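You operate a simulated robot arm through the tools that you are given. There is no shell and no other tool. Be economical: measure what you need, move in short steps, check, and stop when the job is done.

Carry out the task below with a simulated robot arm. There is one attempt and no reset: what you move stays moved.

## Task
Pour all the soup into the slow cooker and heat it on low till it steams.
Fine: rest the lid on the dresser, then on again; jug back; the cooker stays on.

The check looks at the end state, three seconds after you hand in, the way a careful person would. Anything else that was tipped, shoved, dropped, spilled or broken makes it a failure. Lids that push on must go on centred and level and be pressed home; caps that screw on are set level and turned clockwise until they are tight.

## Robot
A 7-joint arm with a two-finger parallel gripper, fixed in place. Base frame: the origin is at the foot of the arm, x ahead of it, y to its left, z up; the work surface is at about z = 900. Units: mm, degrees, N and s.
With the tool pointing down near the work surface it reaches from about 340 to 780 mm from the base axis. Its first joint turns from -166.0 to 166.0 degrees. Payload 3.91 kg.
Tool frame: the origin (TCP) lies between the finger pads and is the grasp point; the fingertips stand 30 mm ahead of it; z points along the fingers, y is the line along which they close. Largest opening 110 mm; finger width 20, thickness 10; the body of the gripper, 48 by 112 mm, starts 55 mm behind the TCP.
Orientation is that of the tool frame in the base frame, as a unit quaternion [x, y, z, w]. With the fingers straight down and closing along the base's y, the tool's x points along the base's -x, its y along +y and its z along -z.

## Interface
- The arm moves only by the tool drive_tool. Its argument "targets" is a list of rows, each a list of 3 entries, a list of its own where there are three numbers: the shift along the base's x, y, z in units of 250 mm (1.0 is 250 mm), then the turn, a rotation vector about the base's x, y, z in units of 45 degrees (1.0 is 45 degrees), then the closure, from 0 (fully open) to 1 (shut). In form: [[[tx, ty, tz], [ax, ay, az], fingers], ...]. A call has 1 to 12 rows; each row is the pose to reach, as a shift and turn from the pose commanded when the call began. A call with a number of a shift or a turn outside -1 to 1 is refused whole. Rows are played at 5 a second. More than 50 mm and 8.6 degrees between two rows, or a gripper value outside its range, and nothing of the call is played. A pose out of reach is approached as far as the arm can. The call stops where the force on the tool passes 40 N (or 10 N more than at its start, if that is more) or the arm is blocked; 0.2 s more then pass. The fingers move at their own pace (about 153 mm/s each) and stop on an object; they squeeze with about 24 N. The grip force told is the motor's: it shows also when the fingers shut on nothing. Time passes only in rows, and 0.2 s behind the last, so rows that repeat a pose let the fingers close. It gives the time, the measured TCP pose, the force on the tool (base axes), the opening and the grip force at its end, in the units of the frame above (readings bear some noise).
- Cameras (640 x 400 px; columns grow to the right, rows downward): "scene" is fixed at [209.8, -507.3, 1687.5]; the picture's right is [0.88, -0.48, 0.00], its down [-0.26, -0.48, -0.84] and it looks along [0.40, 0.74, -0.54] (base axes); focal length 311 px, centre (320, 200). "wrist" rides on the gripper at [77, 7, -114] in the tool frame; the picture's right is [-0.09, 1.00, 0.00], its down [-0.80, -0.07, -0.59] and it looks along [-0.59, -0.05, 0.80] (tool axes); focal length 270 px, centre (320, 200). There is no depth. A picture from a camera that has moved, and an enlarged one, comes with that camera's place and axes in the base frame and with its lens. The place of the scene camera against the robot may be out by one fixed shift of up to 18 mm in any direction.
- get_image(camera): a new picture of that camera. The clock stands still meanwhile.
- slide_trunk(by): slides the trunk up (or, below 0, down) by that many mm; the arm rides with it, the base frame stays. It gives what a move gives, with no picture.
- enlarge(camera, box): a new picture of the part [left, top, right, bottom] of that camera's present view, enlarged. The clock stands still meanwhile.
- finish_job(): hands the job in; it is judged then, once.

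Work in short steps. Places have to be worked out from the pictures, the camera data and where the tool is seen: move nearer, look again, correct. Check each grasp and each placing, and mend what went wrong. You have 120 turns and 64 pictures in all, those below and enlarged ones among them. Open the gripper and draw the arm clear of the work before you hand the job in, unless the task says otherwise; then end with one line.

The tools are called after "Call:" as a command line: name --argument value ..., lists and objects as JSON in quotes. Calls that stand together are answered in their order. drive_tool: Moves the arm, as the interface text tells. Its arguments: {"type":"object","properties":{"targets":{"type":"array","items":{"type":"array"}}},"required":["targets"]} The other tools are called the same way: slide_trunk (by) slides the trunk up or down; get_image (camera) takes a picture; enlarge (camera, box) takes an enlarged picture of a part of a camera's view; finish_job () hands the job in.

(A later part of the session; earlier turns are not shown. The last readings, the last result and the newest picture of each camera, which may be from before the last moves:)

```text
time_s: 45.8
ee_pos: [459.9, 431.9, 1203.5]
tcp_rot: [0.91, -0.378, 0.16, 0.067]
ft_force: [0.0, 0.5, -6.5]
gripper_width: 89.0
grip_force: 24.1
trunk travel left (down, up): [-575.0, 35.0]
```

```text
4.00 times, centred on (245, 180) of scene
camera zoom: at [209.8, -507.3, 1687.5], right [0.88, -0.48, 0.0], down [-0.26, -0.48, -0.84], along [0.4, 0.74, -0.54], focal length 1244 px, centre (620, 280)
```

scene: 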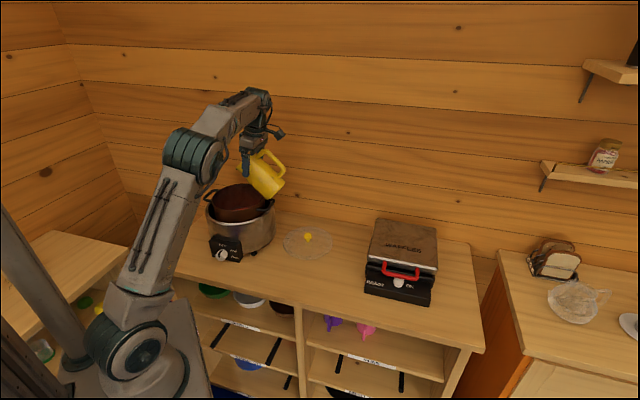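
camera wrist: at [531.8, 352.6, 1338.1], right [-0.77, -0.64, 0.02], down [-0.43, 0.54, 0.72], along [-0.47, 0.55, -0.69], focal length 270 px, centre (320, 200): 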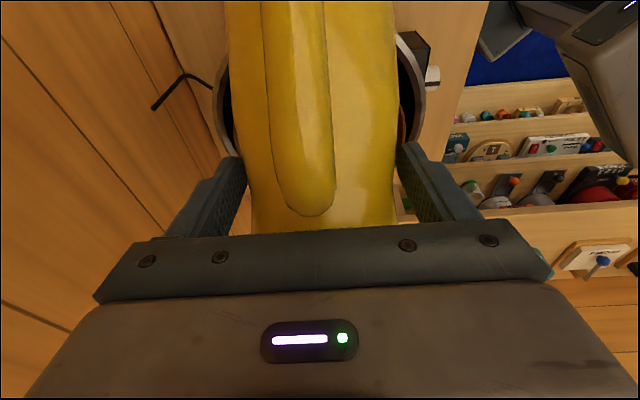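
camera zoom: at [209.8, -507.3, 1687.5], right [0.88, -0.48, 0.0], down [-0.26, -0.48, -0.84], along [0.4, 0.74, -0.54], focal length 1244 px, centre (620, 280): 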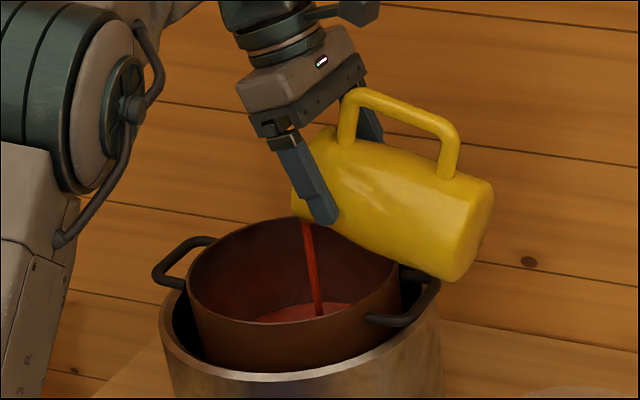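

Soup is pouring cleanly into the crock (6.5 N). I'll continue to 110° slowly.

Call:
drive_tool --targets '[[[-0.01, 0.01, 0], [-0.046, -0.046, 0], 0.6], [[-0.02, 0.02, 0], [-0.092, -0.092, 0], 0.6], [[-0.03, 0.03, 0], [-0.138, -0.138, 0], 0.6], [[-0.04, 0.04, 0], [-0.184, -0.184, 0], 0.6], [[-0.05, 0.05, 0], [-0.23, -0.23, 0], 0.6], [[-0.06, 0.06, 0], [-0.276, -0.276, 0], 0.6], [[-0.07, 0.07, 0], [-0.322, -0.322, 0], 0.6], [[-0.08, 0.08, 0], [-0.368, -0.368, 0], 0.6], [[-0.09, 0.09, 0], [-0.414, -0.414, 0], 0.6], [[-0.1, 0.1, 0], [-0.46, -0.46, 0], 0.6], [[-0.11, 0.11, 0], [-0.505, -0.505, 0], 0.6], [[-0.122, 0.122, 0], [-0.55, -0.55, 0], 0.6]]'

Call:
enlarge --camera "scene" --box '[195, 130, 295, 230]'

```text
time_s: 48.4
ee_pos: [430.0, 463.9, 1203.6]
tcp_rot: [0.82, -0.34, 0.426, 0.177]
ft_force: [-0.5, -0.5, -5.1]
gripper_width: 89.0
grip_force: 23.7
trunk travel left (down, up): [-575.0, 35.0]
```

```text
4.00 times, centred on (245, 180) of scene
camera zoom: at [209.8, -507.3, 1687.5], right [0.88, -0.48, 0.0], down [-0.26, -0.48, -0.84], along [0.4, 0.74, -0.54], focal length 1244 px, centre (620, 280)
```

zoom: 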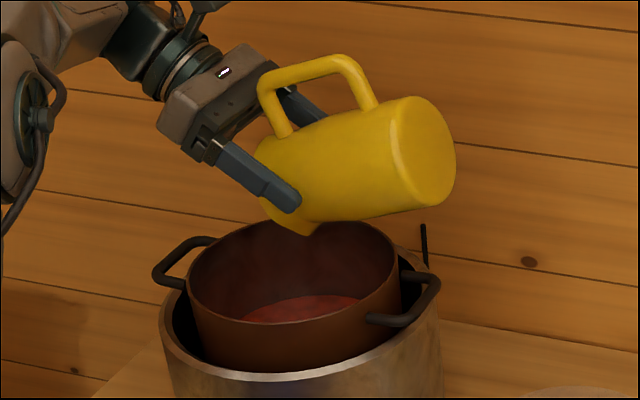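

The stream has stopped at 5.1 N. I'll tilt a further 14° and hold to drain the last drops.

Call:
drive_tool --targets '[[[-0.01, 0.01, 0], [-0.055, -0.055, 0], 0.6], [[-0.02, 0.02, 0], [-0.11, -0.11, 0], 0.6], [[-0.03, 0.03, 0], [-0.165, -0.165, 0], 0.6], [[-0.04, 0.04, 0], [-0.22, -0.22, 0], 0.6], [[-0.04, 0.04, 0], [-0.22, -0.22, 0], 0.6], [[-0.04, 0.04, 0], [-0.22, -0.22, 0], 0.6], [[-0.04, 0.04, 0], [-0.22, -0.22, 0], 0.6], [[-0.04, 0.04, 0], [-0.22, -0.22, 0], 0.6], [[-0.04, 0.04, 0], [-0.22, -0.22, 0], 0.6], [[-0.04, 0.04, 0], [-0.22, -0.22, 0], 0.6]]'

Call:
enlarge --camera "scene" --box '[195, 130, 295, 230]'

```text
time_s: 50.6
ee_pos: [417.5, 472.0, 1205.2]
tcp_rot: [0.761, -0.316, 0.523, 0.218]
ft_force: [0.1, -0.2, -4.6]
gripper_width: 89.2
grip_force: 23.4
trunk travel left (down, up): [-575.0, 35.0]
```

```text
4.00 times, centred on (245, 180) of scene
camera zoom: at [209.8, -507.3, 1687.5], right [0.88, -0.48, 0.0], down [-0.26, -0.48, -0.84], along [0.4, 0.74, -0.54], focal length 1244 px, centre (620, 280)
```

zoom: 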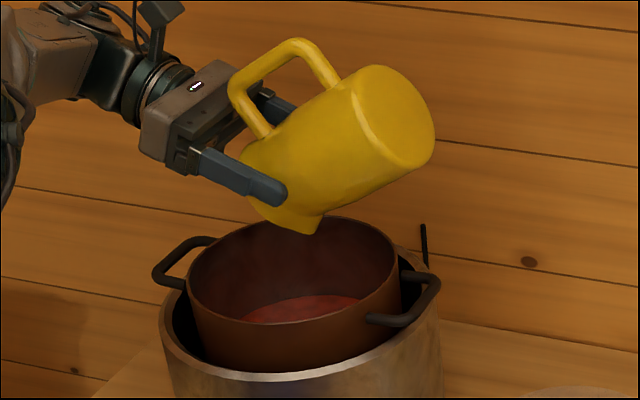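

The jug is empty (4.6 N) and nothing spilled. I'll tilt it back upright along the reverse path.

Call:
drive_tool --targets '[[[0.015, -0.015, 0.04], [0.122, 0.122, 0], 0.6], [[0.035, -0.035, 0.07], [0.244, 0.244, 0], 0.6], [[0.06, -0.06, 0.1], [0.366, 0.366, 0], 0.6], [[0.085, -0.085, 0.12], [0.488, 0.488, 0], 0.6], [[0.11, -0.11, 0.12], [0.61, 0.61, 0], 0.6], [[0.135, -0.135, 0.12], [0.732, 0.732, 0], 0.6], [[0.155, -0.155, 0.12], [0.854, 0.854, 0], 0.6], [[0.173, -0.173, 0.12], [0.974, 0.974, 0], 0.6]]'

Call:
drive_tool --targets '[[[0.007, -0.007, 0.02], [0.122, 0.122, 0], 0.6], [[0.014, -0.014, 0.04], [0.244, 0.244, 0], 0.6], [[0.021, -0.021, 0.06], [0.366, 0.366, 0], 0.6], [[0.028, -0.028, 0.06], [0.488, 0.488, 0], 0.6], [[0.035, -0.035, 0.06], [0.61, 0.61, 0], 0.6], [[0.042, -0.042, 0.06], [0.732, 0.732, 0], 0.6], [[0.048, -0.048, 0.06], [0.854, 0.854, 0], 0.6], [[0.052, -0.052, 0.06], [0.974, 0.974, 0], 0.6], [[0.052, -0.052, 0.06], [0.974, 0.974, 0], 0.6]]'

Call:
drive_tool --targets '[[[0, -0.05, 0], [0, 0, -0.08], 0.6], [[0.002, -0.11, 0], [0, 0, -0.18], 0.6], [[0.004, -0.17, 0], [0, 0, -0.28], 0.6], [[0.006, -0.24, 0], [0, 0, -0.38], 0.6], [[0.009, -0.3, 0], [0, 0, -0.49], 0.6], [[0.012, -0.36, 0], [0, 0, -0.6], 0.6], [[0.014, -0.42, -0.05], [0, 0, -0.71], 0.6], [[0.016, -0.48, -0.1], [0, 0, -0.82], 0.6], [[0.018, -0.54, -0.15], [0, 0, -0.92], 0.6], [[0.02, -0.594, -0.2], [0, 0, -1.0], 0.6], [[0.02, -0.594, -0.2], [0, 0, -1.0], 0.6]]'

Call:
drive_tool --targets '[[[0.04, -0.06, 0], [0, 0, -0.1], 0.6], [[0.09, -0.13, 0], [0, 0, -0.23], 0.6], [[0.14, -0.2, 0], [0, 0, -0.36], 0.6], [[0.19, -0.27, -0.05], [0, 0, -0.5], 0.6], [[0.24, -0.34, -0.1], [0, 0, -0.63], 0.6], [[0.29, -0.41, -0.17], [0, 0, -0.76], 0.6], [[0.33, -0.48, -0.25], [0, 0, -0.88], 0.6], [[0.366, -0.532, -0.34], [0, 0, -1.0], 0.6], [[0.366, -0.532, -0.44], [0, 0, -1.0], 0.6], [[0.366, -0.532, -0.54], [0, 0, -1.0], 0.6], [[0.366, -0.532, -0.616], [0, 0, -1.0], 0.6], [[0.366, -0.532, -0.616], [0, 0, -1.0], 0.6]]'

Call:
enlarge --camera "scene" --box '[275, 205, 363, 297]'

```text
time_s: 52.4
ee_pos: [462.7, 429.1, 1233.3]
tcp_rot: [0.922, -0.382, 0.056, 0.024]
ft_force: [0.2, 0.6, -4.4]
gripper_width: 89.4
grip_force: 23.7
trunk travel left (down, up): [-575.0, 35.0]
```

```text
time_s: 54.4
ee_pos: [475.1, 418.6, 1249.8]
tcp_rot: [0.819, -0.338, -0.428, -0.177]
ft_force: [1.2, 0.0, -4.7]
gripper_width: 89.3
grip_force: 24.2
trunk travel left (down, up): [-575.0, 35.0]
```

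```text
time_s: 56.8
ee_pos: [481.2, 267.2, 1200.8]
tcp_rot: [-0.627, 0.627, 0.327, 0.327]
ft_force: [-0.1, 0.4, -5.6]
gripper_width: 89.0
grip_force: 24.0
trunk travel left (down, up): [-575.0, 35.0]
```

```text
time_s: 59.4
ee_pos: [572.0, 134.5, 1043.5]
tcp_rot: [-0.339, 0.819, 0.177, 0.428]
ft_force: [0.3, 0.3, -6.0]
gripper_width: 89.2
grip_force: 24.0
trunk travel left (down, up): [-575.0, 35.0]
```

```text
4.35 times, centred on (319, 251) of scene
camera zoom: at [209.8, -507.3, 1687.5], right [0.88, -0.48, 0.0], down [-0.26, -0.48, -0.84], along [0.4, 0.74, -0.54], focal length 1352 px, centre (324, -22)
```

zoom: 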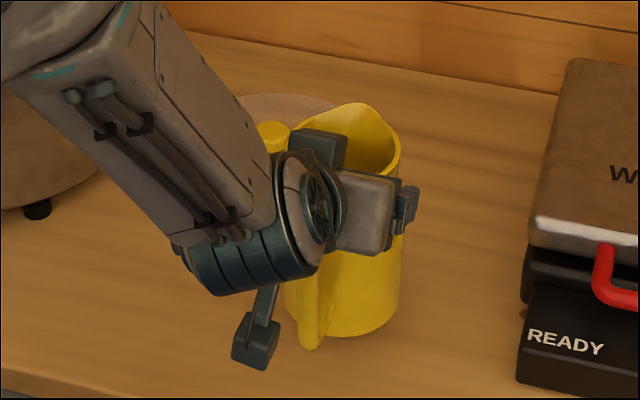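

Back over its spot and upright. I'll lower 20 mm to the grasp height.

Call:
drive_tool --targets '[[[0, 0, -0.03], [0, 0, 0], 0.6], [[0, 0, -0.06], [0, 0, 0], 0.6], [[0, 0, -0.072], [0, 0, 0], 0.6], [[0, 0, -0.08], [0, 0, 0], 0.6], [[0, 0, -0.08], [0, 0, 0], 0.6]]'

```text
time_s: 60.6
ee_pos: [571.8, 134.7, 1027.7]
tcp_rot: [-0.34, 0.819, 0.176, 0.427]
ft_force: [-2.0, -1.0, 3.8]
gripper_width: 89.2
grip_force: 24.3
trunk travel left (down, up): [-575.0, 35.0]
```

On the dresser (+3.8 N). I'll open and withdraw along the tool axis.

Call:
drive_tool --targets '[[[0, 0, 0], [0, 0, 0], 0.15], [[0, 0, 0], [0, 0, 0], 0.05], [[0, 0, 0], [0, 0, 0], 0], [[0, 0, 0], [0, 0, 0], 0], [[-0.05, -0.05, 0.05], [0, 0, 0], 0], [[-0.15, -0.15, 0.14], [0, 0, 0], 0], [[-0.27, -0.27, 0.24], [0, 0, 0], 0], [[-0.32, -0.32, 0.3], [0, 0, 0], 0], [[-0.32, -0.32, 0.3], [0, 0, 0], 0]]'

Call:
enlarge --camera "scene" --box '[265, 205, 363, 297]'

```text
time_s: 62.6
ee_pos: [490.7, 54.2, 1101.1]
tcp_rot: [-0.339, 0.819, 0.177, 0.427]
ft_force: [-0.4, 0.1, 0.0]
gripper_width: 109.9
grip_force: 0.0
trunk travel left (down, up): [-575.0, 35.0]
```

```text
4.35 times, centred on (314, 251) of scene
camera zoom: at [209.8, -507.3, 1687.5], right [0.88, -0.48, 0.0], down [-0.26, -0.48, -0.84], along [0.4, 0.74, -0.54], focal length 1352 px, centre (346, -22)
```

zoom: 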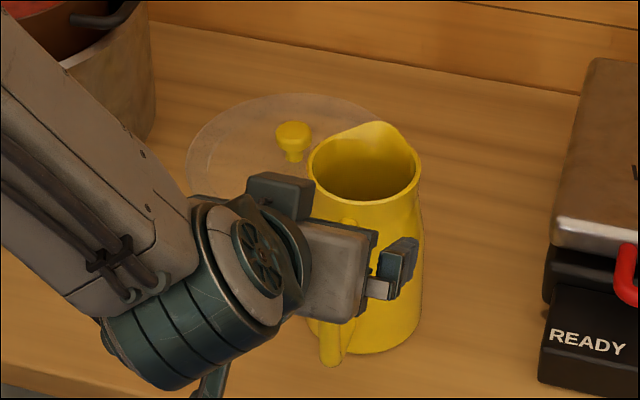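

The jug is upright, empty and back in its place. Next is the dial: I estimate it at (289, 348, 954) on the panel facing the robot. I'll move in front of it with the tool about 55° below horizontal.

Call:
drive_tool --targets '[[[-0.09, 0.09, 0.02], [-0.03, 0.03, 0], 0], [[-0.19, 0.19, 0.04], [-0.06, 0.06, 0], 0], [[-0.29, 0.29, 0.04], [-0.09, 0.09, 0], 0], [[-0.39, 0.39, 0.04], [-0.12, 0.12, 0], 0], [[-0.49, 0.49, 0.04], [-0.15, 0.15, 0], 0], [[-0.59, 0.59, 0.02], [-0.18, 0.18, 0], 0], [[-0.69, 0.69, -0.02], [-0.21, 0.21, 0], 0], [[-0.79, 0.79, -0.08], [-0.24, 0.24, 0], 0], [[-0.89, 0.89, -0.15], [-0.28, 0.28, 0], 0], [[-0.985, 0.995, -0.228], [-0.314, 0.314, 0], 0], [[-0.985, 0.995, -0.228], [-0.314, 0.314, 0], 0]]'

Call:
get_image --camera "wrist"

```text
time_s: 65.0
ee_pos: [254.6, 326.2, 1052.8]
tcp_rot: [-0.365, 0.881, 0.115, 0.277]
ft_force: [-1.1, -0.4, 0.2]
gripper_width: 110.0
grip_force: 0.0
out of reach, approached as far as the arm can: row 3, 4, 5, 6, 7, 8, 9, 10, 11
trunk travel left (down, up): [-575.0, 35.0]
```

```text
21 pictures are left
camera wrist: at [158.8, 241.6, 1101.5], right [-0.65, 0.76, 0.05], down [0.27, 0.17, 0.95], along [0.71, 0.63, -0.32], focal length 270 px, centre (320, 200)
```

wrist: 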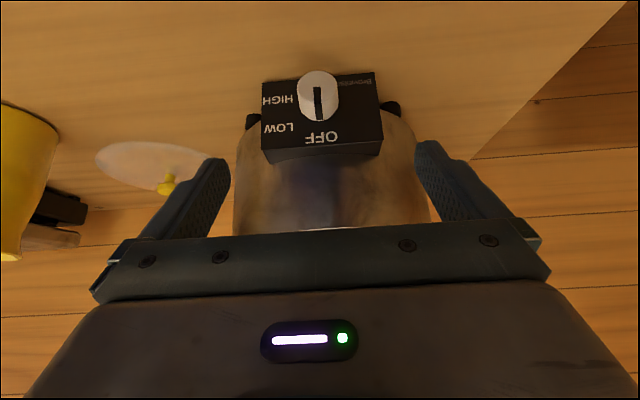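

This pose is slightly too close for the arm, but the dial is visible and further out than I'd thought (n≈485, d≈−48, z≈925–935). I'll move closer to it and triangulate again.

Call:
drive_tool --targets '[[[0.065, 0.084, -0.1], [0, 0, 0], 0], [[0.13, 0.168, -0.2], [0, 0, 0], 0], [[0.13, 0.168, -0.236], [0, 0, 0], 0], [[0.13, 0.168, -0.236], [0, 0, 0], 0]]'

Call:
get_image --camera "wrist"

```text
time_s: 65.7
ee_pos: [278.1, 389.3, 1058.2]
tcp_rot: [-0.32, 0.88, 0.232, 0.262]
ft_force: [-0.5, 0.0, 0.8]
gripper_width: 110.1
grip_force: 0.0
trunk travel left (down, up): [-575.0, 35.0]
stopped in row 3: the arm was blocked; the commanded pose is now the measured one
```

```text
20 pictures are left
camera wrist: at [186.5, 293.7, 1099.0], right [-0.63, 0.72, 0.29], down [0.39, -0.04, 0.92], along [0.68, 0.69, -0.26], focal length 270 px, centre (320, 200)
```

wrist: 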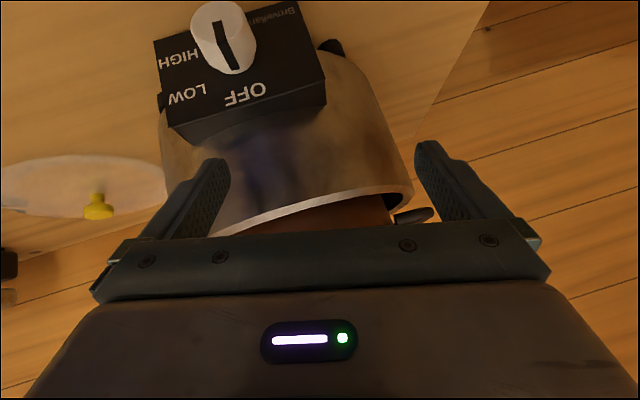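

No contact forces, but the arm is folded to a joint limit here. I'll rise, restore orientation and lower the trunk so the arm reaches the dial more comfortably.

Call:
drive_tool --targets '[[[-0.02, -0.03, 0.1], [0, 0, 0], 0], [[0.0, -0.1, 0.25], [-0.05, -0.03, 0], 0], [[0.05, -0.17, 0.4], [-0.1, -0.05, 0.003], 0], [[0.1, -0.23, 0.55], [-0.15, -0.08, 0.006], 0], [[0.15, -0.3, 0.7], [-0.2, -0.11, 0.009], 0], [[0.2, -0.356, 0.85], [-0.25, -0.14, 0.012], 0], [[0.2, -0.356, 0.98], [-0.28, -0.157, 0.012], 0], [[0.2, -0.356, 0.98], [-0.28, -0.157, 0.012], 0]]'

```text
time_s: 67.5
ee_pos: [327.0, 298.2, 1303.3]
tcp_rot: [-0.366, 0.88, 0.116, 0.278]
ft_force: [-0.5, -0.7, -0.7]
gripper_width: 109.8
grip_force: 0.0
trunk travel left (down, up): [-575.0, 35.0]
```

Call:
drive_tool --targets '[[[0, 0, 0.15], [0, 0, 0], 0], [[0, 0, 0.3], [0, 0, 0], 0], [[0, 0, 0.45], [0, 0, 0], 0], [[0, 0, 0.6], [0, 0, 0], 0], [[0, 0, 0.6], [0, 0, 0], 0]]'

Call:
slide_trunk --by -330

Call:
get_image --camera "scene"

```text
time_s: 68.7
ee_pos: [325.1, 298.9, 1455.1]
tcp_rot: [-0.365, 0.881, 0.116, 0.277]
ft_force: [-0.1, 0.3, 0.0]
gripper_width: 109.9
grip_force: 0.1
trunk travel left (down, up): [-575.0, 35.0]
```

```text
time_s: 71.9
ee_pos: [325.5, 298.3, 1124.8]
tcp_rot: [-0.367, 0.88, 0.117, 0.278]
ft_force: [-0.6, 0.2, -0.7]
gripper_width: 110.1
grip_force: 0.0
trunk travel left (down, up): [-245.0, 365.0]
```

```text
19 pictures are left
```

scene: 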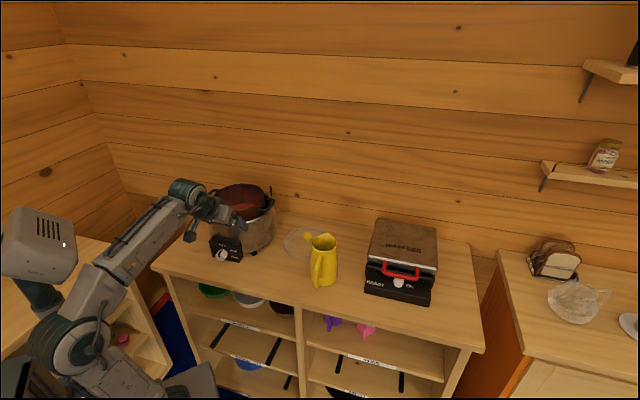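

The trunk lowered cleanly. I'll move in front of the dial.

Call:
drive_tool --targets '[[[-0.06, 0.05, -0.12], [0, 0, 0], 0], [[-0.12, 0.1, -0.24], [0, 0, 0], 0], [[-0.18, 0.15, -0.36], [0, 0, 0], 0], [[-0.198, 0.188, -0.498], [0, 0, 0], 0], [[-0.198, 0.188, -0.498], [0, 0, 0], 0]]'

Call:
get_image --camera "wrist"

```text
time_s: 73.1
ee_pos: [278.3, 348.8, 1001.2]
tcp_rot: [-0.366, 0.88, 0.117, 0.278]
ft_force: [-0.3, -0.9, -0.1]
gripper_width: 110.4
grip_force: 0.0
trunk travel left (down, up): [-245.0, 365.0]
```

```text
18 pictures are left
camera wrist: at [181.7, 263.3, 1049.6], right [-0.66, 0.75, 0.05], down [0.27, 0.17, 0.95], along [0.7, 0.63, -0.32], focal length 270 px, centre (320, 200)
```

wrist: 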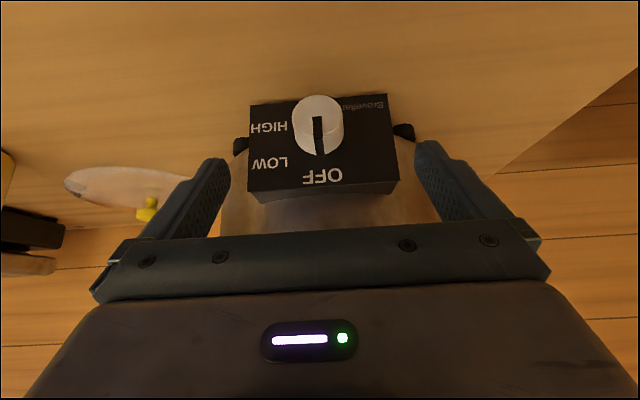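

The dial points straight to OFF. I estimate its front at n≈471, d≈−48, z≈934, about 36 mm across. I'll descend in front of it with the fingers open either side, then check.

Call:
drive_tool --targets '[[[0, 0, -0.1], [0, 0, 0], 0], [[0.003, -0.003, -0.194], [0, 0, 0], 0], [[0.02, 0.014, -0.194], [0, 0, 0], 0], [[0.02, 0.014, -0.194], [0, 0, 0], 0]]'

Call:
get_image --camera "wrist"

Call:
enlarge --camera "scene" --box '[180, 200, 280, 270]'

```text
time_s: 74.1
ee_pos: [282.4, 350.6, 952.7]
tcp_rot: [-0.366, 0.881, 0.116, 0.278]
ft_force: [-0.3, 0.4, 0.9]
gripper_width: 109.8
grip_force: 0.0
trunk travel left (down, up): [-245.0, 365.0]
```

```text
17 pictures are left
camera wrist: at [185.9, 264.6, 1001.4], right [-0.65, 0.75, 0.05], down [0.27, 0.17, 0.95], along [0.7, 0.63, -0.32], focal length 270 px, centre (320, 200)
```

wrist: 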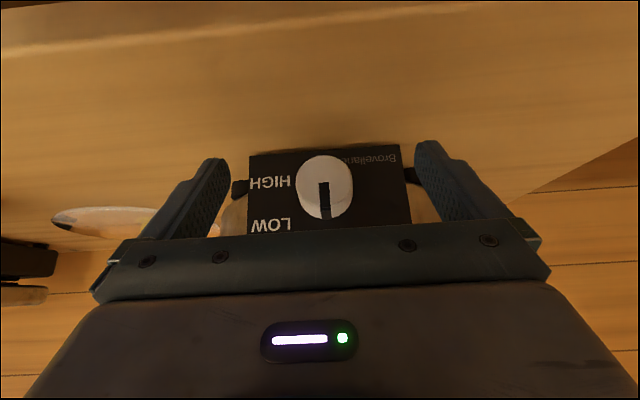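

```text
5.71 times, centred on (230, 235) of scene
camera zoom: at [209.8, -507.3, 1687.5], right [0.88, -0.48, 0.0], down [-0.26, -0.48, -0.84], along [0.4, 0.74, -0.54], focal length 1777 px, centre (834, 0)
```

zoom: 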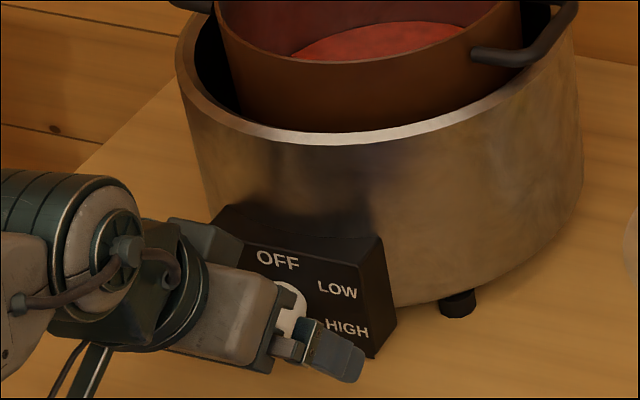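

The refined dial front is at n≈471, d≈−51, z≈937. I'll move forward about 15 mm, shift 2.5 mm sideways and close gently.

Call:
drive_tool --targets '[[[0.018, 0.025, 0.01], [0, 0, 0], 0], [[0.035, 0.049, 0.01], [0, 0, 0], 0], [[0.035, 0.049, 0.01], [0, 0, 0], 0.4], [[0.035, 0.049, 0.01], [0, 0, 0], 0.6], [[0.035, 0.049, 0.01], [0, 0, 0], 0.7], [[0.035, 0.049, 0.01], [0, 0, 0], 0.85], [[0.035, 0.049, 0.01], [0, 0, 0], 0.85]]'

Call:
get_image --camera "wrist"

```text
time_s: 75.7
ee_pos: [291.3, 362.3, 953.7]
tcp_rot: [-0.365, 0.881, 0.115, 0.278]
ft_force: [1.5, -1.5, -0.7]
gripper_width: 35.0
grip_force: 45.3
trunk travel left (down, up): [-245.0, 365.0]
```

```text
15 pictures are left
camera wrist: at [195.3, 276.2, 1003.8], right [-0.65, 0.75, 0.05], down [0.27, 0.17, 0.95], along [0.71, 0.63, -0.32], focal length 270 px, centre (320, 200)
```

wrist: 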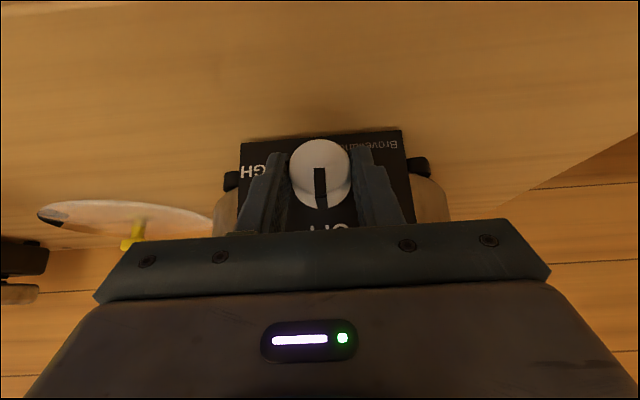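

The dial is gripped (35 mm) on its axis. Now I'll turn it about 52° clockwise about the dial axis, toward LOW.

Call:
drive_tool --targets '[[[0.0051, -0.0051, -0.0004], [0.102, 0.102, 0], 0.85], [[0.0102, -0.0102, -0.0016], [0.204, 0.204, 0], 0.85], [[0.0151, -0.0151, -0.0037], [0.306, 0.306, 0], 0.85], [[0.0198, -0.0198, -0.0065], [0.409, 0.409, 0], 0.85], [[0.0243, -0.0243, -0.01], [0.511, 0.511, 0], 0.85], [[0.0285, -0.0285, -0.0143], [0.613, 0.613, 0], 0.85], [[0.0323, -0.0323, -0.0191], [0.715, 0.715, 0], 0.85], [[0.0357, -0.0357, -0.0246], [0.817, 0.817, 0], 0.85], [[0.0357, -0.0357, -0.0246], [0.817, 0.817, 0], 0.85]]'

Call:
get_image --camera "wrist"

```text
time_s: 77.7
ee_pos: [298.4, 352.7, 949.0]
tcp_rot: [-0.207, 0.841, 0.492, 0.091]
ft_force: [8.2, 16.1, 23.3]
gripper_width: 34.7
grip_force: 45.2
trunk travel left (down, up): [-245.0, 365.0]
```

```text
14 pictures are left
camera wrist: at [232.8, 238.6, 984.0], right [-0.36, 0.45, 0.82], down [0.78, -0.34, 0.53], along [0.51, 0.83, -0.23], focal length 270 px, centre (320, 200)
```

wrist: 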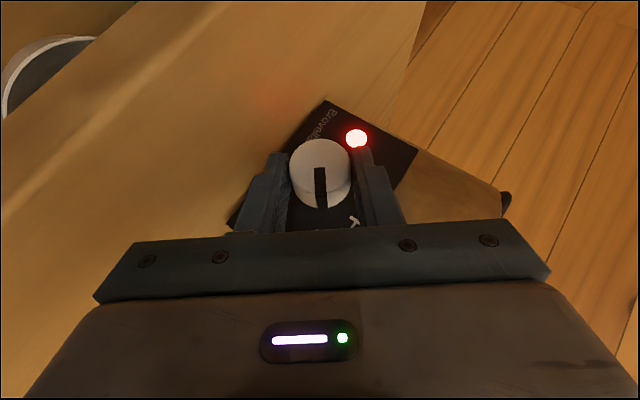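

A red indicator lit, so the cooker is on. There is about 30 N of stress at the grip, so I'll open and withdraw straight back from the panel.

Call:
drive_tool --targets '[[[0.0357, -0.0357, 0], [0, 0, 0], 0.7], [[0, 0, 0], [0, 0, 0], 0.4], [[0, 0, 0], [0, 0, 0], 0.3], [[-0.06, -0.06, 0], [0, 0, 0], 0.3], [[-0.12, -0.12, 0.04], [0, 0, 0], 0.2], [[-0.16, -0.2, 0.15], [0, 0, 0], 0], [[-0.16, -0.2, 0.15], [0, 0, 0], 0]]'

Call:
enlarge --camera "scene" --box '[190, 190, 290, 270]'

```text
time_s: 78.1
ee_pos: [299.2, 352.6, 948.8]
tcp_rot: [-0.212, 0.839, 0.493, 0.087]
ft_force: [-3.6, 21.0, 1.2]
gripper_width: 34.9
grip_force: 45.2
trunk travel left (down, up): [-245.0, 365.0]
stopped in row 1: the force on the tool passed its limit (the readings are from after the stop); the commanded pose is now the measured one
```

```text
5.00 times, centred on (240, 230) of scene
camera zoom: at [209.8, -507.3, 1687.5], right [0.88, -0.48, 0.0], down [-0.26, -0.48, -0.84], along [0.4, 0.74, -0.54], focal length 1555 px, centre (720, 50)
```

zoom: 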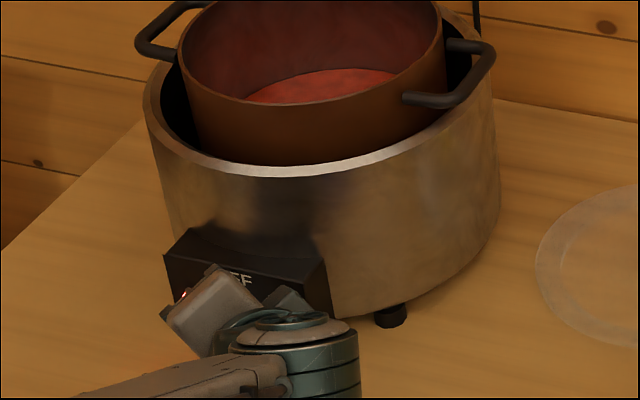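

That first row held a stray shift and was stopped by the force limit; the cooker looks unmoved. I'll open in place, then withdraw along −n.

Call:
drive_tool --targets '[[[0, 0, 0], [0, 0, 0], 0.6], [[0, 0, 0], [0, 0, 0], 0.4], [[0, 0, 0], [0, 0, 0], 0.3], [[-0.04, -0.04, 0], [0, 0, 0], 0.3], [[-0.08, -0.08, 0], [0, 0, 0], 0.3], [[-0.12, -0.14, 0.06], [0, 0, 0], 0.2], [[-0.12, -0.2, 0.2], [0, 0, 0], 0], [[-0.12, -0.2, 0.2], [0, 0, 0], 0]]'

Call:
get_image --camera "wrist"

```text
time_s: 79.9
ee_pos: [271.2, 298.1, 999.0]
tcp_rot: [-0.209, 0.84, 0.493, 0.088]
ft_force: [-0.2, 0.4, 0.8]
gripper_width: 109.9
grip_force: 0.0
trunk travel left (down, up): [-245.0, 365.0]
```

```text
12 pictures are left
camera wrist: at [206.3, 182.2, 1034.0], right [-0.36, 0.45, 0.82], down [0.78, -0.33, 0.52], along [0.51, 0.83, -0.23], focal length 270 px, centre (320, 200)
```

wrist: 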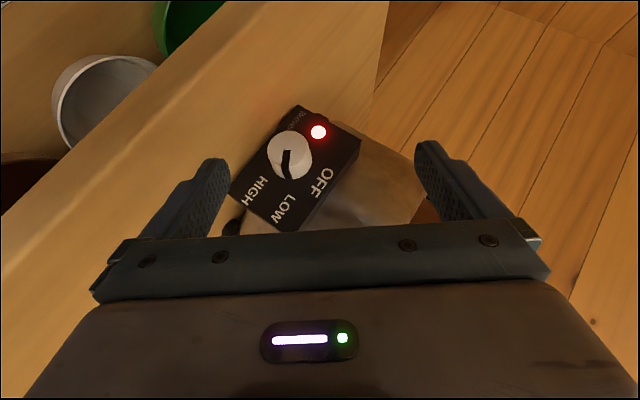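

The pointer is exactly at LOW and the indicator is lit. I'll raise the trunk back and bring the tool to straight down above the lid.

Call:
slide_trunk --by 330

Call:
drive_tool --targets '[[[0.1, 0, 0], [-0.11, -0.024, 0.029], 0], [[0.22, 0.01, 0], [-0.22, -0.048, 0.057], 0], [[0.34, 0.02, 0], [-0.33, -0.072, 0.086], 0], [[0.46, 0.03, 0], [-0.44, -0.096, 0.115], 0], [[0.58, 0.04, 0], [-0.55, -0.12, 0.143], 0], [[0.68, 0.05, 0], [-0.655, -0.143, 0.172], 0], [[0.68, 0.05, 0], [-0.655, -0.143, 0.172], 0]]'

Call:
drive_tool --targets '[[[0.1, 0, 0], [-0.11, -0.024, 0.029], 0], [[0.22, 0.01, 0], [-0.22, -0.048, 0.057], 0], [[0.34, 0.02, 0], [-0.33, -0.072, 0.086], 0], [[0.46, 0.03, 0], [-0.44, -0.096, 0.115], 0], [[0.58, 0.04, 0], [-0.55, -0.12, 0.143], 0], [[0.68, 0.05, 0], [-0.655, -0.143, 0.172], 0], [[0.68, 0.05, 0], [-0.655, -0.143, 0.172], 0]]'

```text
time_s: 83.1
ee_pos: [270.5, 298.6, 1329.2]
tcp_rot: [-0.21, 0.84, 0.493, 0.088]
ft_force: [-0.2, 0.1, -0.5]
gripper_width: 110.0
grip_force: 0.1
trunk travel left (down, up): [-575.0, 35.0]
```

```text
time_s: 84.7
ee_pos: [441.8, 308.0, 1330.0]
tcp_rot: [-0.309, 0.915, 0.255, 0.046]
ft_force: [-0.1, 0.1, 1.0]
gripper_width: 109.8
grip_force: 0.1
trunk travel left (down, up): [-575.0, 35.0]
```

```text
time_s: 86.3
ee_pos: [590.9, 317.1, 1323.1]
tcp_rot: [-0.379, 0.925, 0.021, 0.003]
ft_force: [0.2, -0.4, -0.6]
gripper_width: 110.0
grip_force: 0.1
out of reach, approached as far as the arm can: row 6, 7
trunk travel left (down, up): [-575.0, 35.0]
```

Slightly out of reach at this height. I'll descend 125 mm and check the pose.

Call:
drive_tool --targets '[[[0, 0, -0.15], [0, 0, 0], 0], [[0, 0, -0.3], [0, 0, 0], 0], [[0, 0, -0.45], [0, 0, 0], 0], [[0, 0, -0.6], [0, 0, 0], 0], [[0, 0, -0.6], [0, 0, 0], 0]]'

```text
time_s: 87.5
ee_pos: [593.3, 319.8, 1174.9]
tcp_rot: [-0.383, 0.924, 0.0, -0.001]
ft_force: [-0.6, 0.5, 0.7]
gripper_width: 109.8
grip_force: 0.0
trunk travel left (down, up): [-575.0, 35.0]
```

Orientation is now exactly down. I'll shift to the lid knob position, descend to z≈1040 and look.

Call:
drive_tool --targets '[[[0.076, 0.018, -0.1], [0, 0, 0], 0], [[0.076, 0.018, -0.3], [0, 0, 0], 0], [[0.076, 0.018, -0.5], [0, 0, 0], 0], [[0.076, 0.018, -0.6], [0, 0, 0], 0], [[0.076, 0.018, -0.6], [0, 0, 0], 0]]'

Call:
get_image --camera "wrist"

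```text
time_s: 88.7
ee_pos: [611.5, 322.8, 1023.4]
tcp_rot: [-0.383, 0.924, -0.001, -0.001]
ft_force: [0.8, 0.4, -0.6]
gripper_width: 110.2
grip_force: 0.1
trunk travel left (down, up): [-575.0, 35.0]
```

```text
11 pictures are left
camera wrist: at [551.9, 273.4, 1138.1], right [-0.64, 0.77, 0.0], down [0.62, 0.52, 0.59], along [0.45, 0.38, -0.81], focal length 270 px, centre (320, 200)
```

wrist: 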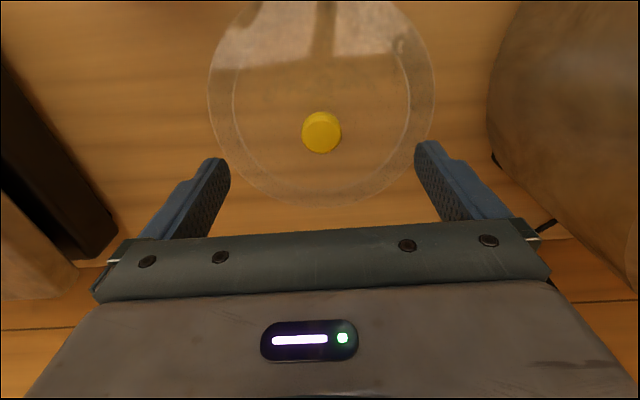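

Knob aligned with the gripper axis. I'll descend to z≈947 and close.

Call:
drive_tool --targets '[[[0, 0, -0.12], [0, 0, 0], 0], [[0, 0, -0.24], [0, 0, 0], 0], [[0, 0, -0.305], [0, 0, 0], 0.3], [[0, 0, -0.305], [0, 0, 0], 0.6], [[0, 0, -0.305], [0, 0, 0], 0.75], [[0, 0, -0.305], [0, 0, 0], 0.9], [[0, 0, -0.305], [0, 0, 0], 0.9]]'

```text
time_s: 90.3
ee_pos: [613.1, 323.4, 947.7]
tcp_rot: [-0.383, 0.924, 0.0, -0.001]
ft_force: [-0.6, 0.0, -0.2]
gripper_width: 31.1
grip_force: 24.1
trunk travel left (down, up): [-575.0, 35.0]
```

Gripped. I'll lift 240 mm, then carry the lid back over the crock.

Call:
drive_tool --targets '[[[0, 0, 0.1], [0, 0, 0], 0.9], [[0, 0, 0.28], [0, 0, 0], 0.9], [[0, 0, 0.46], [0, 0, 0], 0.9], [[0, 0, 0.64], [0, 0, 0], 0.9], [[0, 0, 0.82], [0, 0, 0], 0.9], [[0, 0, 1.0], [0, 0, 0], 0.9], [[0, 0, 1.0], [0, 0, 0], 0.9]]'

Call:
drive_tool --targets '[[[-0.1, 0.08, 0], [0, 0, 0], 0.9], [[-0.2, 0.16, 0], [0, 0, 0], 0.9], [[-0.3, 0.24, 0], [0, 0, 0], 0.9], [[-0.4, 0.317, 0], [0, 0, 0], 0.9], [[-0.5, 0.4, 0], [0, 0, 0], 0.9], [[-0.6, 0.476, 0], [0, 0, 0], 0.9], [[-0.7, 0.555, 0], [0, 0, 0], 0.9], [[-0.8, 0.634, 0], [0, 0, 0], 0.9], [[-0.8, 0.634, 0], [0, 0, 0], 0.9], [[-0.8, 0.634, 0], [0, 0, 0], 0.9]]'

Call:
enlarge --camera "scene" --box '[190, 140, 290, 240]'

```text
time_s: 91.9
ee_pos: [609.0, 322.5, 1198.4]
tcp_rot: [-0.383, 0.924, 0.001, -0.002]
ft_force: [-0.4, -0.4, -2.7]
gripper_width: 31.3
grip_force: 23.7
trunk travel left (down, up): [-575.0, 35.0]
```

```text
time_s: 94.1
ee_pos: [409.5, 479.9, 1199.8]
tcp_rot: [-0.384, 0.924, -0.001, -0.002]
ft_force: [-0.2, -0.4, -2.9]
gripper_width: 31.2
grip_force: 24.0
trunk travel left (down, up): [-575.0, 35.0]
```

```text
4.00 times, centred on (240, 190) of scene
camera zoom: at [209.8, -507.3, 1687.5], right [0.88, -0.48, 0.0], down [-0.26, -0.48, -0.84], along [0.4, 0.74, -0.54], focal length 1244 px, centre (640, 240)
```

zoom: 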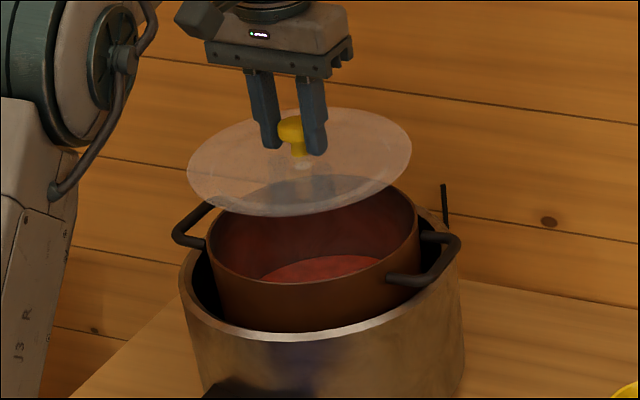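

Lid hanging level over the crock. I'll correct by about 1.5 mm, descend to just above seating and check the centring.

Call:
drive_tool --targets '[[[0.006, 0.005, -0.1], [0, 0, 0], 0.9], [[0.006, 0.005, -0.18], [0, 0, 0], 0.9], [[0.006, 0.005, -0.22], [0, 0, 0], 0.9], [[0.006, 0.005, -0.22], [0, 0, 0], 0.9]]'

Call:
get_image --camera "wrist"

Call:
enlarge --camera "scene" --box '[205, 160, 285, 225]'

```text
time_s: 95.1
ee_pos: [412.7, 481.1, 1142.6]
tcp_rot: [-0.382, 0.924, 0.0, -0.002]
ft_force: [-0.6, 0.5, -2.8]
gripper_width: 31.5
grip_force: 24.1
trunk travel left (down, up): [-575.0, 35.0]
```

```text
9 pictures are left
camera wrist: at [353.2, 432.9, 1256.7], right [-0.64, 0.77, 0.0], down [0.62, 0.52, 0.59], along [0.45, 0.38, -0.81], focal length 270 px, centre (320, 200)
```

wrist: 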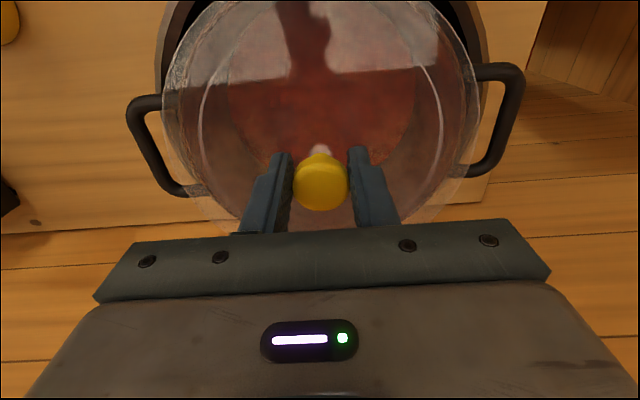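

```text
6.15 times, centred on (245, 192) of scene
camera zoom: at [209.8, -507.3, 1687.5], right [0.88, -0.48, 0.0], down [-0.26, -0.48, -0.84], along [0.4, 0.74, -0.54], focal length 1914 px, centre (782, 246)
```

zoom: 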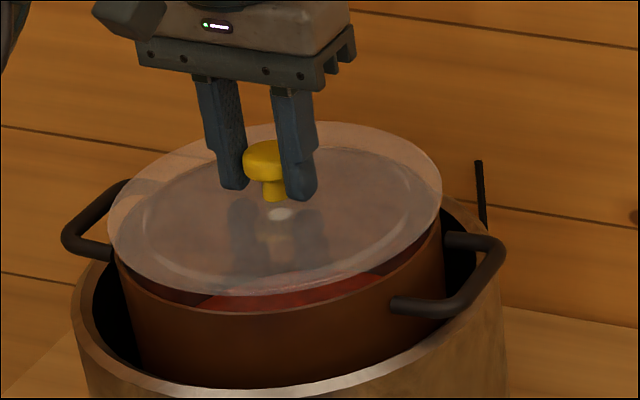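

Centred over the crock. I'll lower gently onto the rim.

Call:
drive_tool --targets '[[[0, 0, -0.03], [0, 0, 0], 0.9], [[0, 0, -0.042], [0, 0, 0], 0.9], [[0, 0, -0.052], [0, 0, 0], 0.9], [[0, 0, -0.052], [0, 0, 0], 0.9]]'

```text
time_s: 96.1
ee_pos: [412.7, 481.5, 1128.7]
tcp_rot: [-0.383, 0.924, 0.001, -0.001]
ft_force: [-1.1, 0.6, -0.8]
gripper_width: 31.4
grip_force: 24.0
trunk travel left (down, up): [-575.0, 35.0]
```

The force is dropping to about −0.8 N, so it is just touching. I'll lower 2 mm more.

Call:
drive_tool --targets '[[[0, 0, -0.004], [0, 0, 0], 0.9], [[0, 0, -0.008], [0, 0, 0], 0.9], [[0, 0, -0.008], [0, 0, 0], 0.9]]'

```text
time_s: 96.9
ee_pos: [412.1, 481.8, 1129.9]
tcp_rot: [-0.383, 0.924, 0.001, 0.0]
ft_force: [2.2, 1.7, 13.7]
gripper_width: 31.2
grip_force: 23.9
trunk travel left (down, up): [-575.0, 35.0]
```

Seated with 13.7 N of push at the expected height. I'll release and rise clear.

Call:
drive_tool --targets '[[[0, 0, 0.008], [0, 0, 0], 0.9], [[0, 0, 0.008], [0, 0, 0], 0.6], [[0, 0, 0.008], [0, 0, 0], 0.4], [[0, 0, 0.008], [0, 0, 0], 0.3], [[0, 0, 0.12], [0, 0, 0], 0.3], [[0, 0, 0.3], [0, 0, 0], 0.2], [[0, 0, 0.48], [0, 0, 0], 0], [[0, -0.1, 0.6], [0, 0, 0], 0], [[0, -0.3, 0.7], [0, 0, 0], 0], [[0, -0.48, 0.75], [0, 0, 0], 0], [[0, -0.65, 0.8], [0, 0, 0], 0], [[0, -0.8, 0.85], [0, 0, 0], 0]]'

Call:
enlarge --camera "scene" --box '[185, 170, 285, 270]'

```text
refused: row 9 steps farther than a row can; nothing moved
```

```text
4.00 times, centred on (235, 220) of scene
camera zoom: at [209.8, -507.3, 1687.5], right [0.88, -0.48, 0.0], down [-0.26, -0.48, -0.84], along [0.4, 0.74, -0.54], focal length 1244 px, centre (660, 120)
```

zoom: 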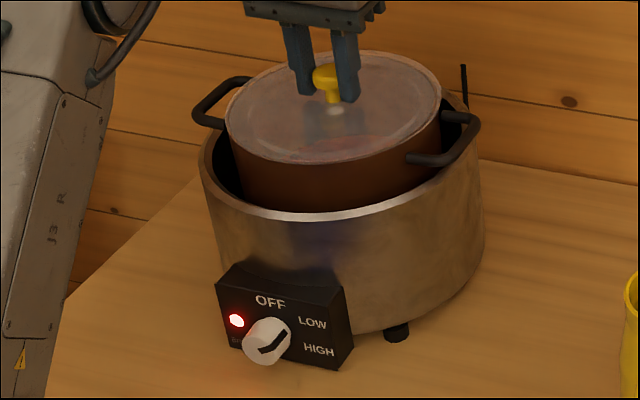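

One row step was too large, so nothing moved; the picture shows the lid seated and the dial on LOW. I'll resend with smaller steps.

Call:
drive_tool --targets '[[[0, 0, 0.006], [0, 0, 0], 0.9], [[0, 0, 0.006], [0, 0, 0], 0.6], [[0, 0, 0.006], [0, 0, 0], 0.4], [[0, 0, 0.006], [0, 0, 0], 0.3], [[0, 0, 0.1], [0, 0, 0], 0.3], [[0, 0, 0.26], [0, 0, 0], 0.2], [[0, 0, 0.43], [0, 0, 0], 0], [[0, -0.06, 0.58], [0, 0, 0], 0], [[0, -0.2, 0.66], [0, 0, 0], 0], [[0, -0.37, 0.7], [0, 0, 0], 0], [[0, -0.54, 0.74], [0, 0, 0], 0], [[0, -0.7, 0.78], [0, 0, 0], 0]]'

Call:
enlarge --camera "scene" --box '[185, 150, 285, 270]'

```text
time_s: 99.5
ee_pos: [413.2, 305.4, 1325.8]
tcp_rot: [-0.384, 0.923, 0.001, -0.001]
ft_force: [0.0, 0.0, -0.1]
gripper_width: 110.3
grip_force: 0.1
trunk travel left (down, up): [-575.0, 35.0]
```

```text
3.33 times, centred on (235, 210) of scene
camera zoom: at [209.8, -507.3, 1687.5], right [0.88, -0.48, 0.0], down [-0.26, -0.48, -0.84], along [0.4, 0.74, -0.54], focal length 1037 px, centre (603, 167)
```

zoom: 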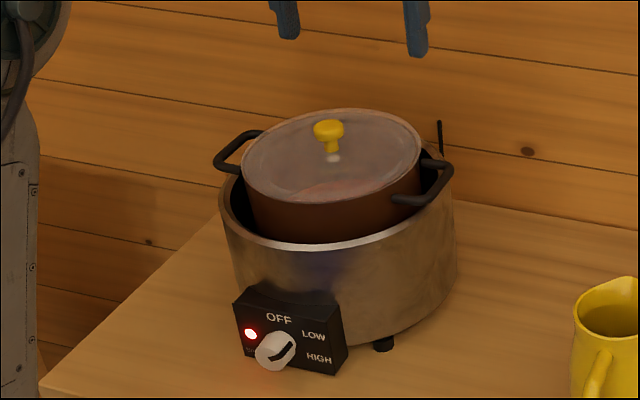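

The lid is seated and centred, and the dial is on LOW. No steam yet, so I'll wait with the arm still and clear.

Call:
drive_tool --targets '[[[0, 0, 0], [0, 0, 0], 0], [[0, 0, 0], [0, 0, 0], 0], [[0, 0, 0], [0, 0, 0], 0], [[0, 0, 0], [0, 0, 0], 0], [[0, 0, 0], [0, 0, 0], 0], [[0, 0, 0], [0, 0, 0], 0], [[0, 0, 0], [0, 0, 0], 0], [[0, 0, 0], [0, 0, 0], 0], [[0, 0, 0], [0, 0, 0], 0], [[0, 0, 0], [0, 0, 0], 0], [[0, 0, 0], [0, 0, 0], 0], [[0, 0, 0], [0, 0, 0], 0]]'

Call:
drive_tool --targets '[[[0, 0, 0], [0, 0, 0], 0], [[0, 0, 0], [0, 0, 0], 0], [[0, 0, 0], [0, 0, 0], 0], [[0, 0, 0], [0, 0, 0], 0], [[0, 0, 0], [0, 0, 0], 0], [[0, 0, 0], [0, 0, 0], 0], [[0, 0, 0], [0, 0, 0], 0], [[0, 0, 0], [0, 0, 0], 0], [[0, 0, 0], [0, 0, 0], 0], [[0, 0, 0], [0, 0, 0], 0], [[0, 0, 0], [0, 0, 0], 0], [[0, 0, 0], [0, 0, 0], 0]]'

Call:
drive_tool --targets '[[[0, 0, 0], [0, 0, 0], 0], [[0, 0, 0], [0, 0, 0], 0], [[0, 0, 0], [0, 0, 0], 0], [[0, 0, 0], [0, 0, 0], 0], [[0, 0, 0], [0, 0, 0], 0], [[0, 0, 0], [0, 0, 0], 0], [[0, 0, 0], [0, 0, 0], 0], [[0, 0, 0], [0, 0, 0], 0], [[0, 0, 0], [0, 0, 0], 0], [[0, 0, 0], [0, 0, 0], 0], [[0, 0, 0], [0, 0, 0], 0], [[0, 0, 0], [0, 0, 0], 0]]'

Call:
drive_tool --targets '[[[0, 0, 0], [0, 0, 0], 0], [[0, 0, 0], [0, 0, 0], 0], [[0, 0, 0], [0, 0, 0], 0], [[0, 0, 0], [0, 0, 0], 0], [[0, 0, 0], [0, 0, 0], 0], [[0, 0, 0], [0, 0, 0], 0], [[0, 0, 0], [0, 0, 0], 0], [[0, 0, 0], [0, 0, 0], 0], [[0, 0, 0], [0, 0, 0], 0], [[0, 0, 0], [0, 0, 0], 0], [[0, 0, 0], [0, 0, 0], 0], [[0, 0, 0], [0, 0, 0], 0]]'

Call:
get_image --camera "scene"

```text
time_s: 102.1
ee_pos: [412.7, 305.5, 1324.6]
tcp_rot: [-0.383, 0.924, -0.001, 0.0]
ft_force: [0.3, -0.4, 0.7]
gripper_width: 110.0
grip_force: 0.0
trunk travel left (down, up): [-575.0, 35.0]
```

```text
time_s: 104.7
ee_pos: [413.1, 306.6, 1326.6]
tcp_rot: [-0.384, 0.923, 0.0, -0.002]
ft_force: [0.5, 0.2, 0.2]
gripper_width: 109.9
grip_force: 0.0
trunk travel left (down, up): [-575.0, 35.0]
```

```text
time_s: 107.3
ee_pos: [414.4, 306.8, 1325.4]
tcp_rot: [-0.383, 0.924, -0.001, 0.0]
ft_force: [0.2, 0.0, -0.1]
gripper_width: 110.2
grip_force: 0.1
trunk travel left (down, up): [-575.0, 35.0]
```

```text
time_s: 109.9
ee_pos: [413.9, 306.4, 1326.1]
tcp_rot: [-0.384, 0.923, -0.001, 0.0]
ft_force: [0.2, -0.4, -0.2]
gripper_width: 109.9
grip_force: 0.0
trunk travel left (down, up): [-575.0, 35.0]
```

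```text
5 pictures are left
```

scene: 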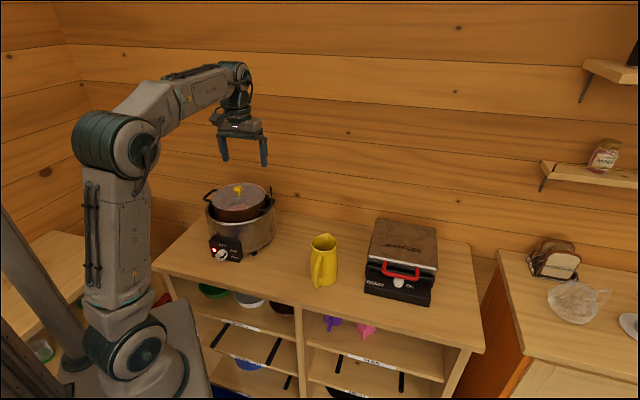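

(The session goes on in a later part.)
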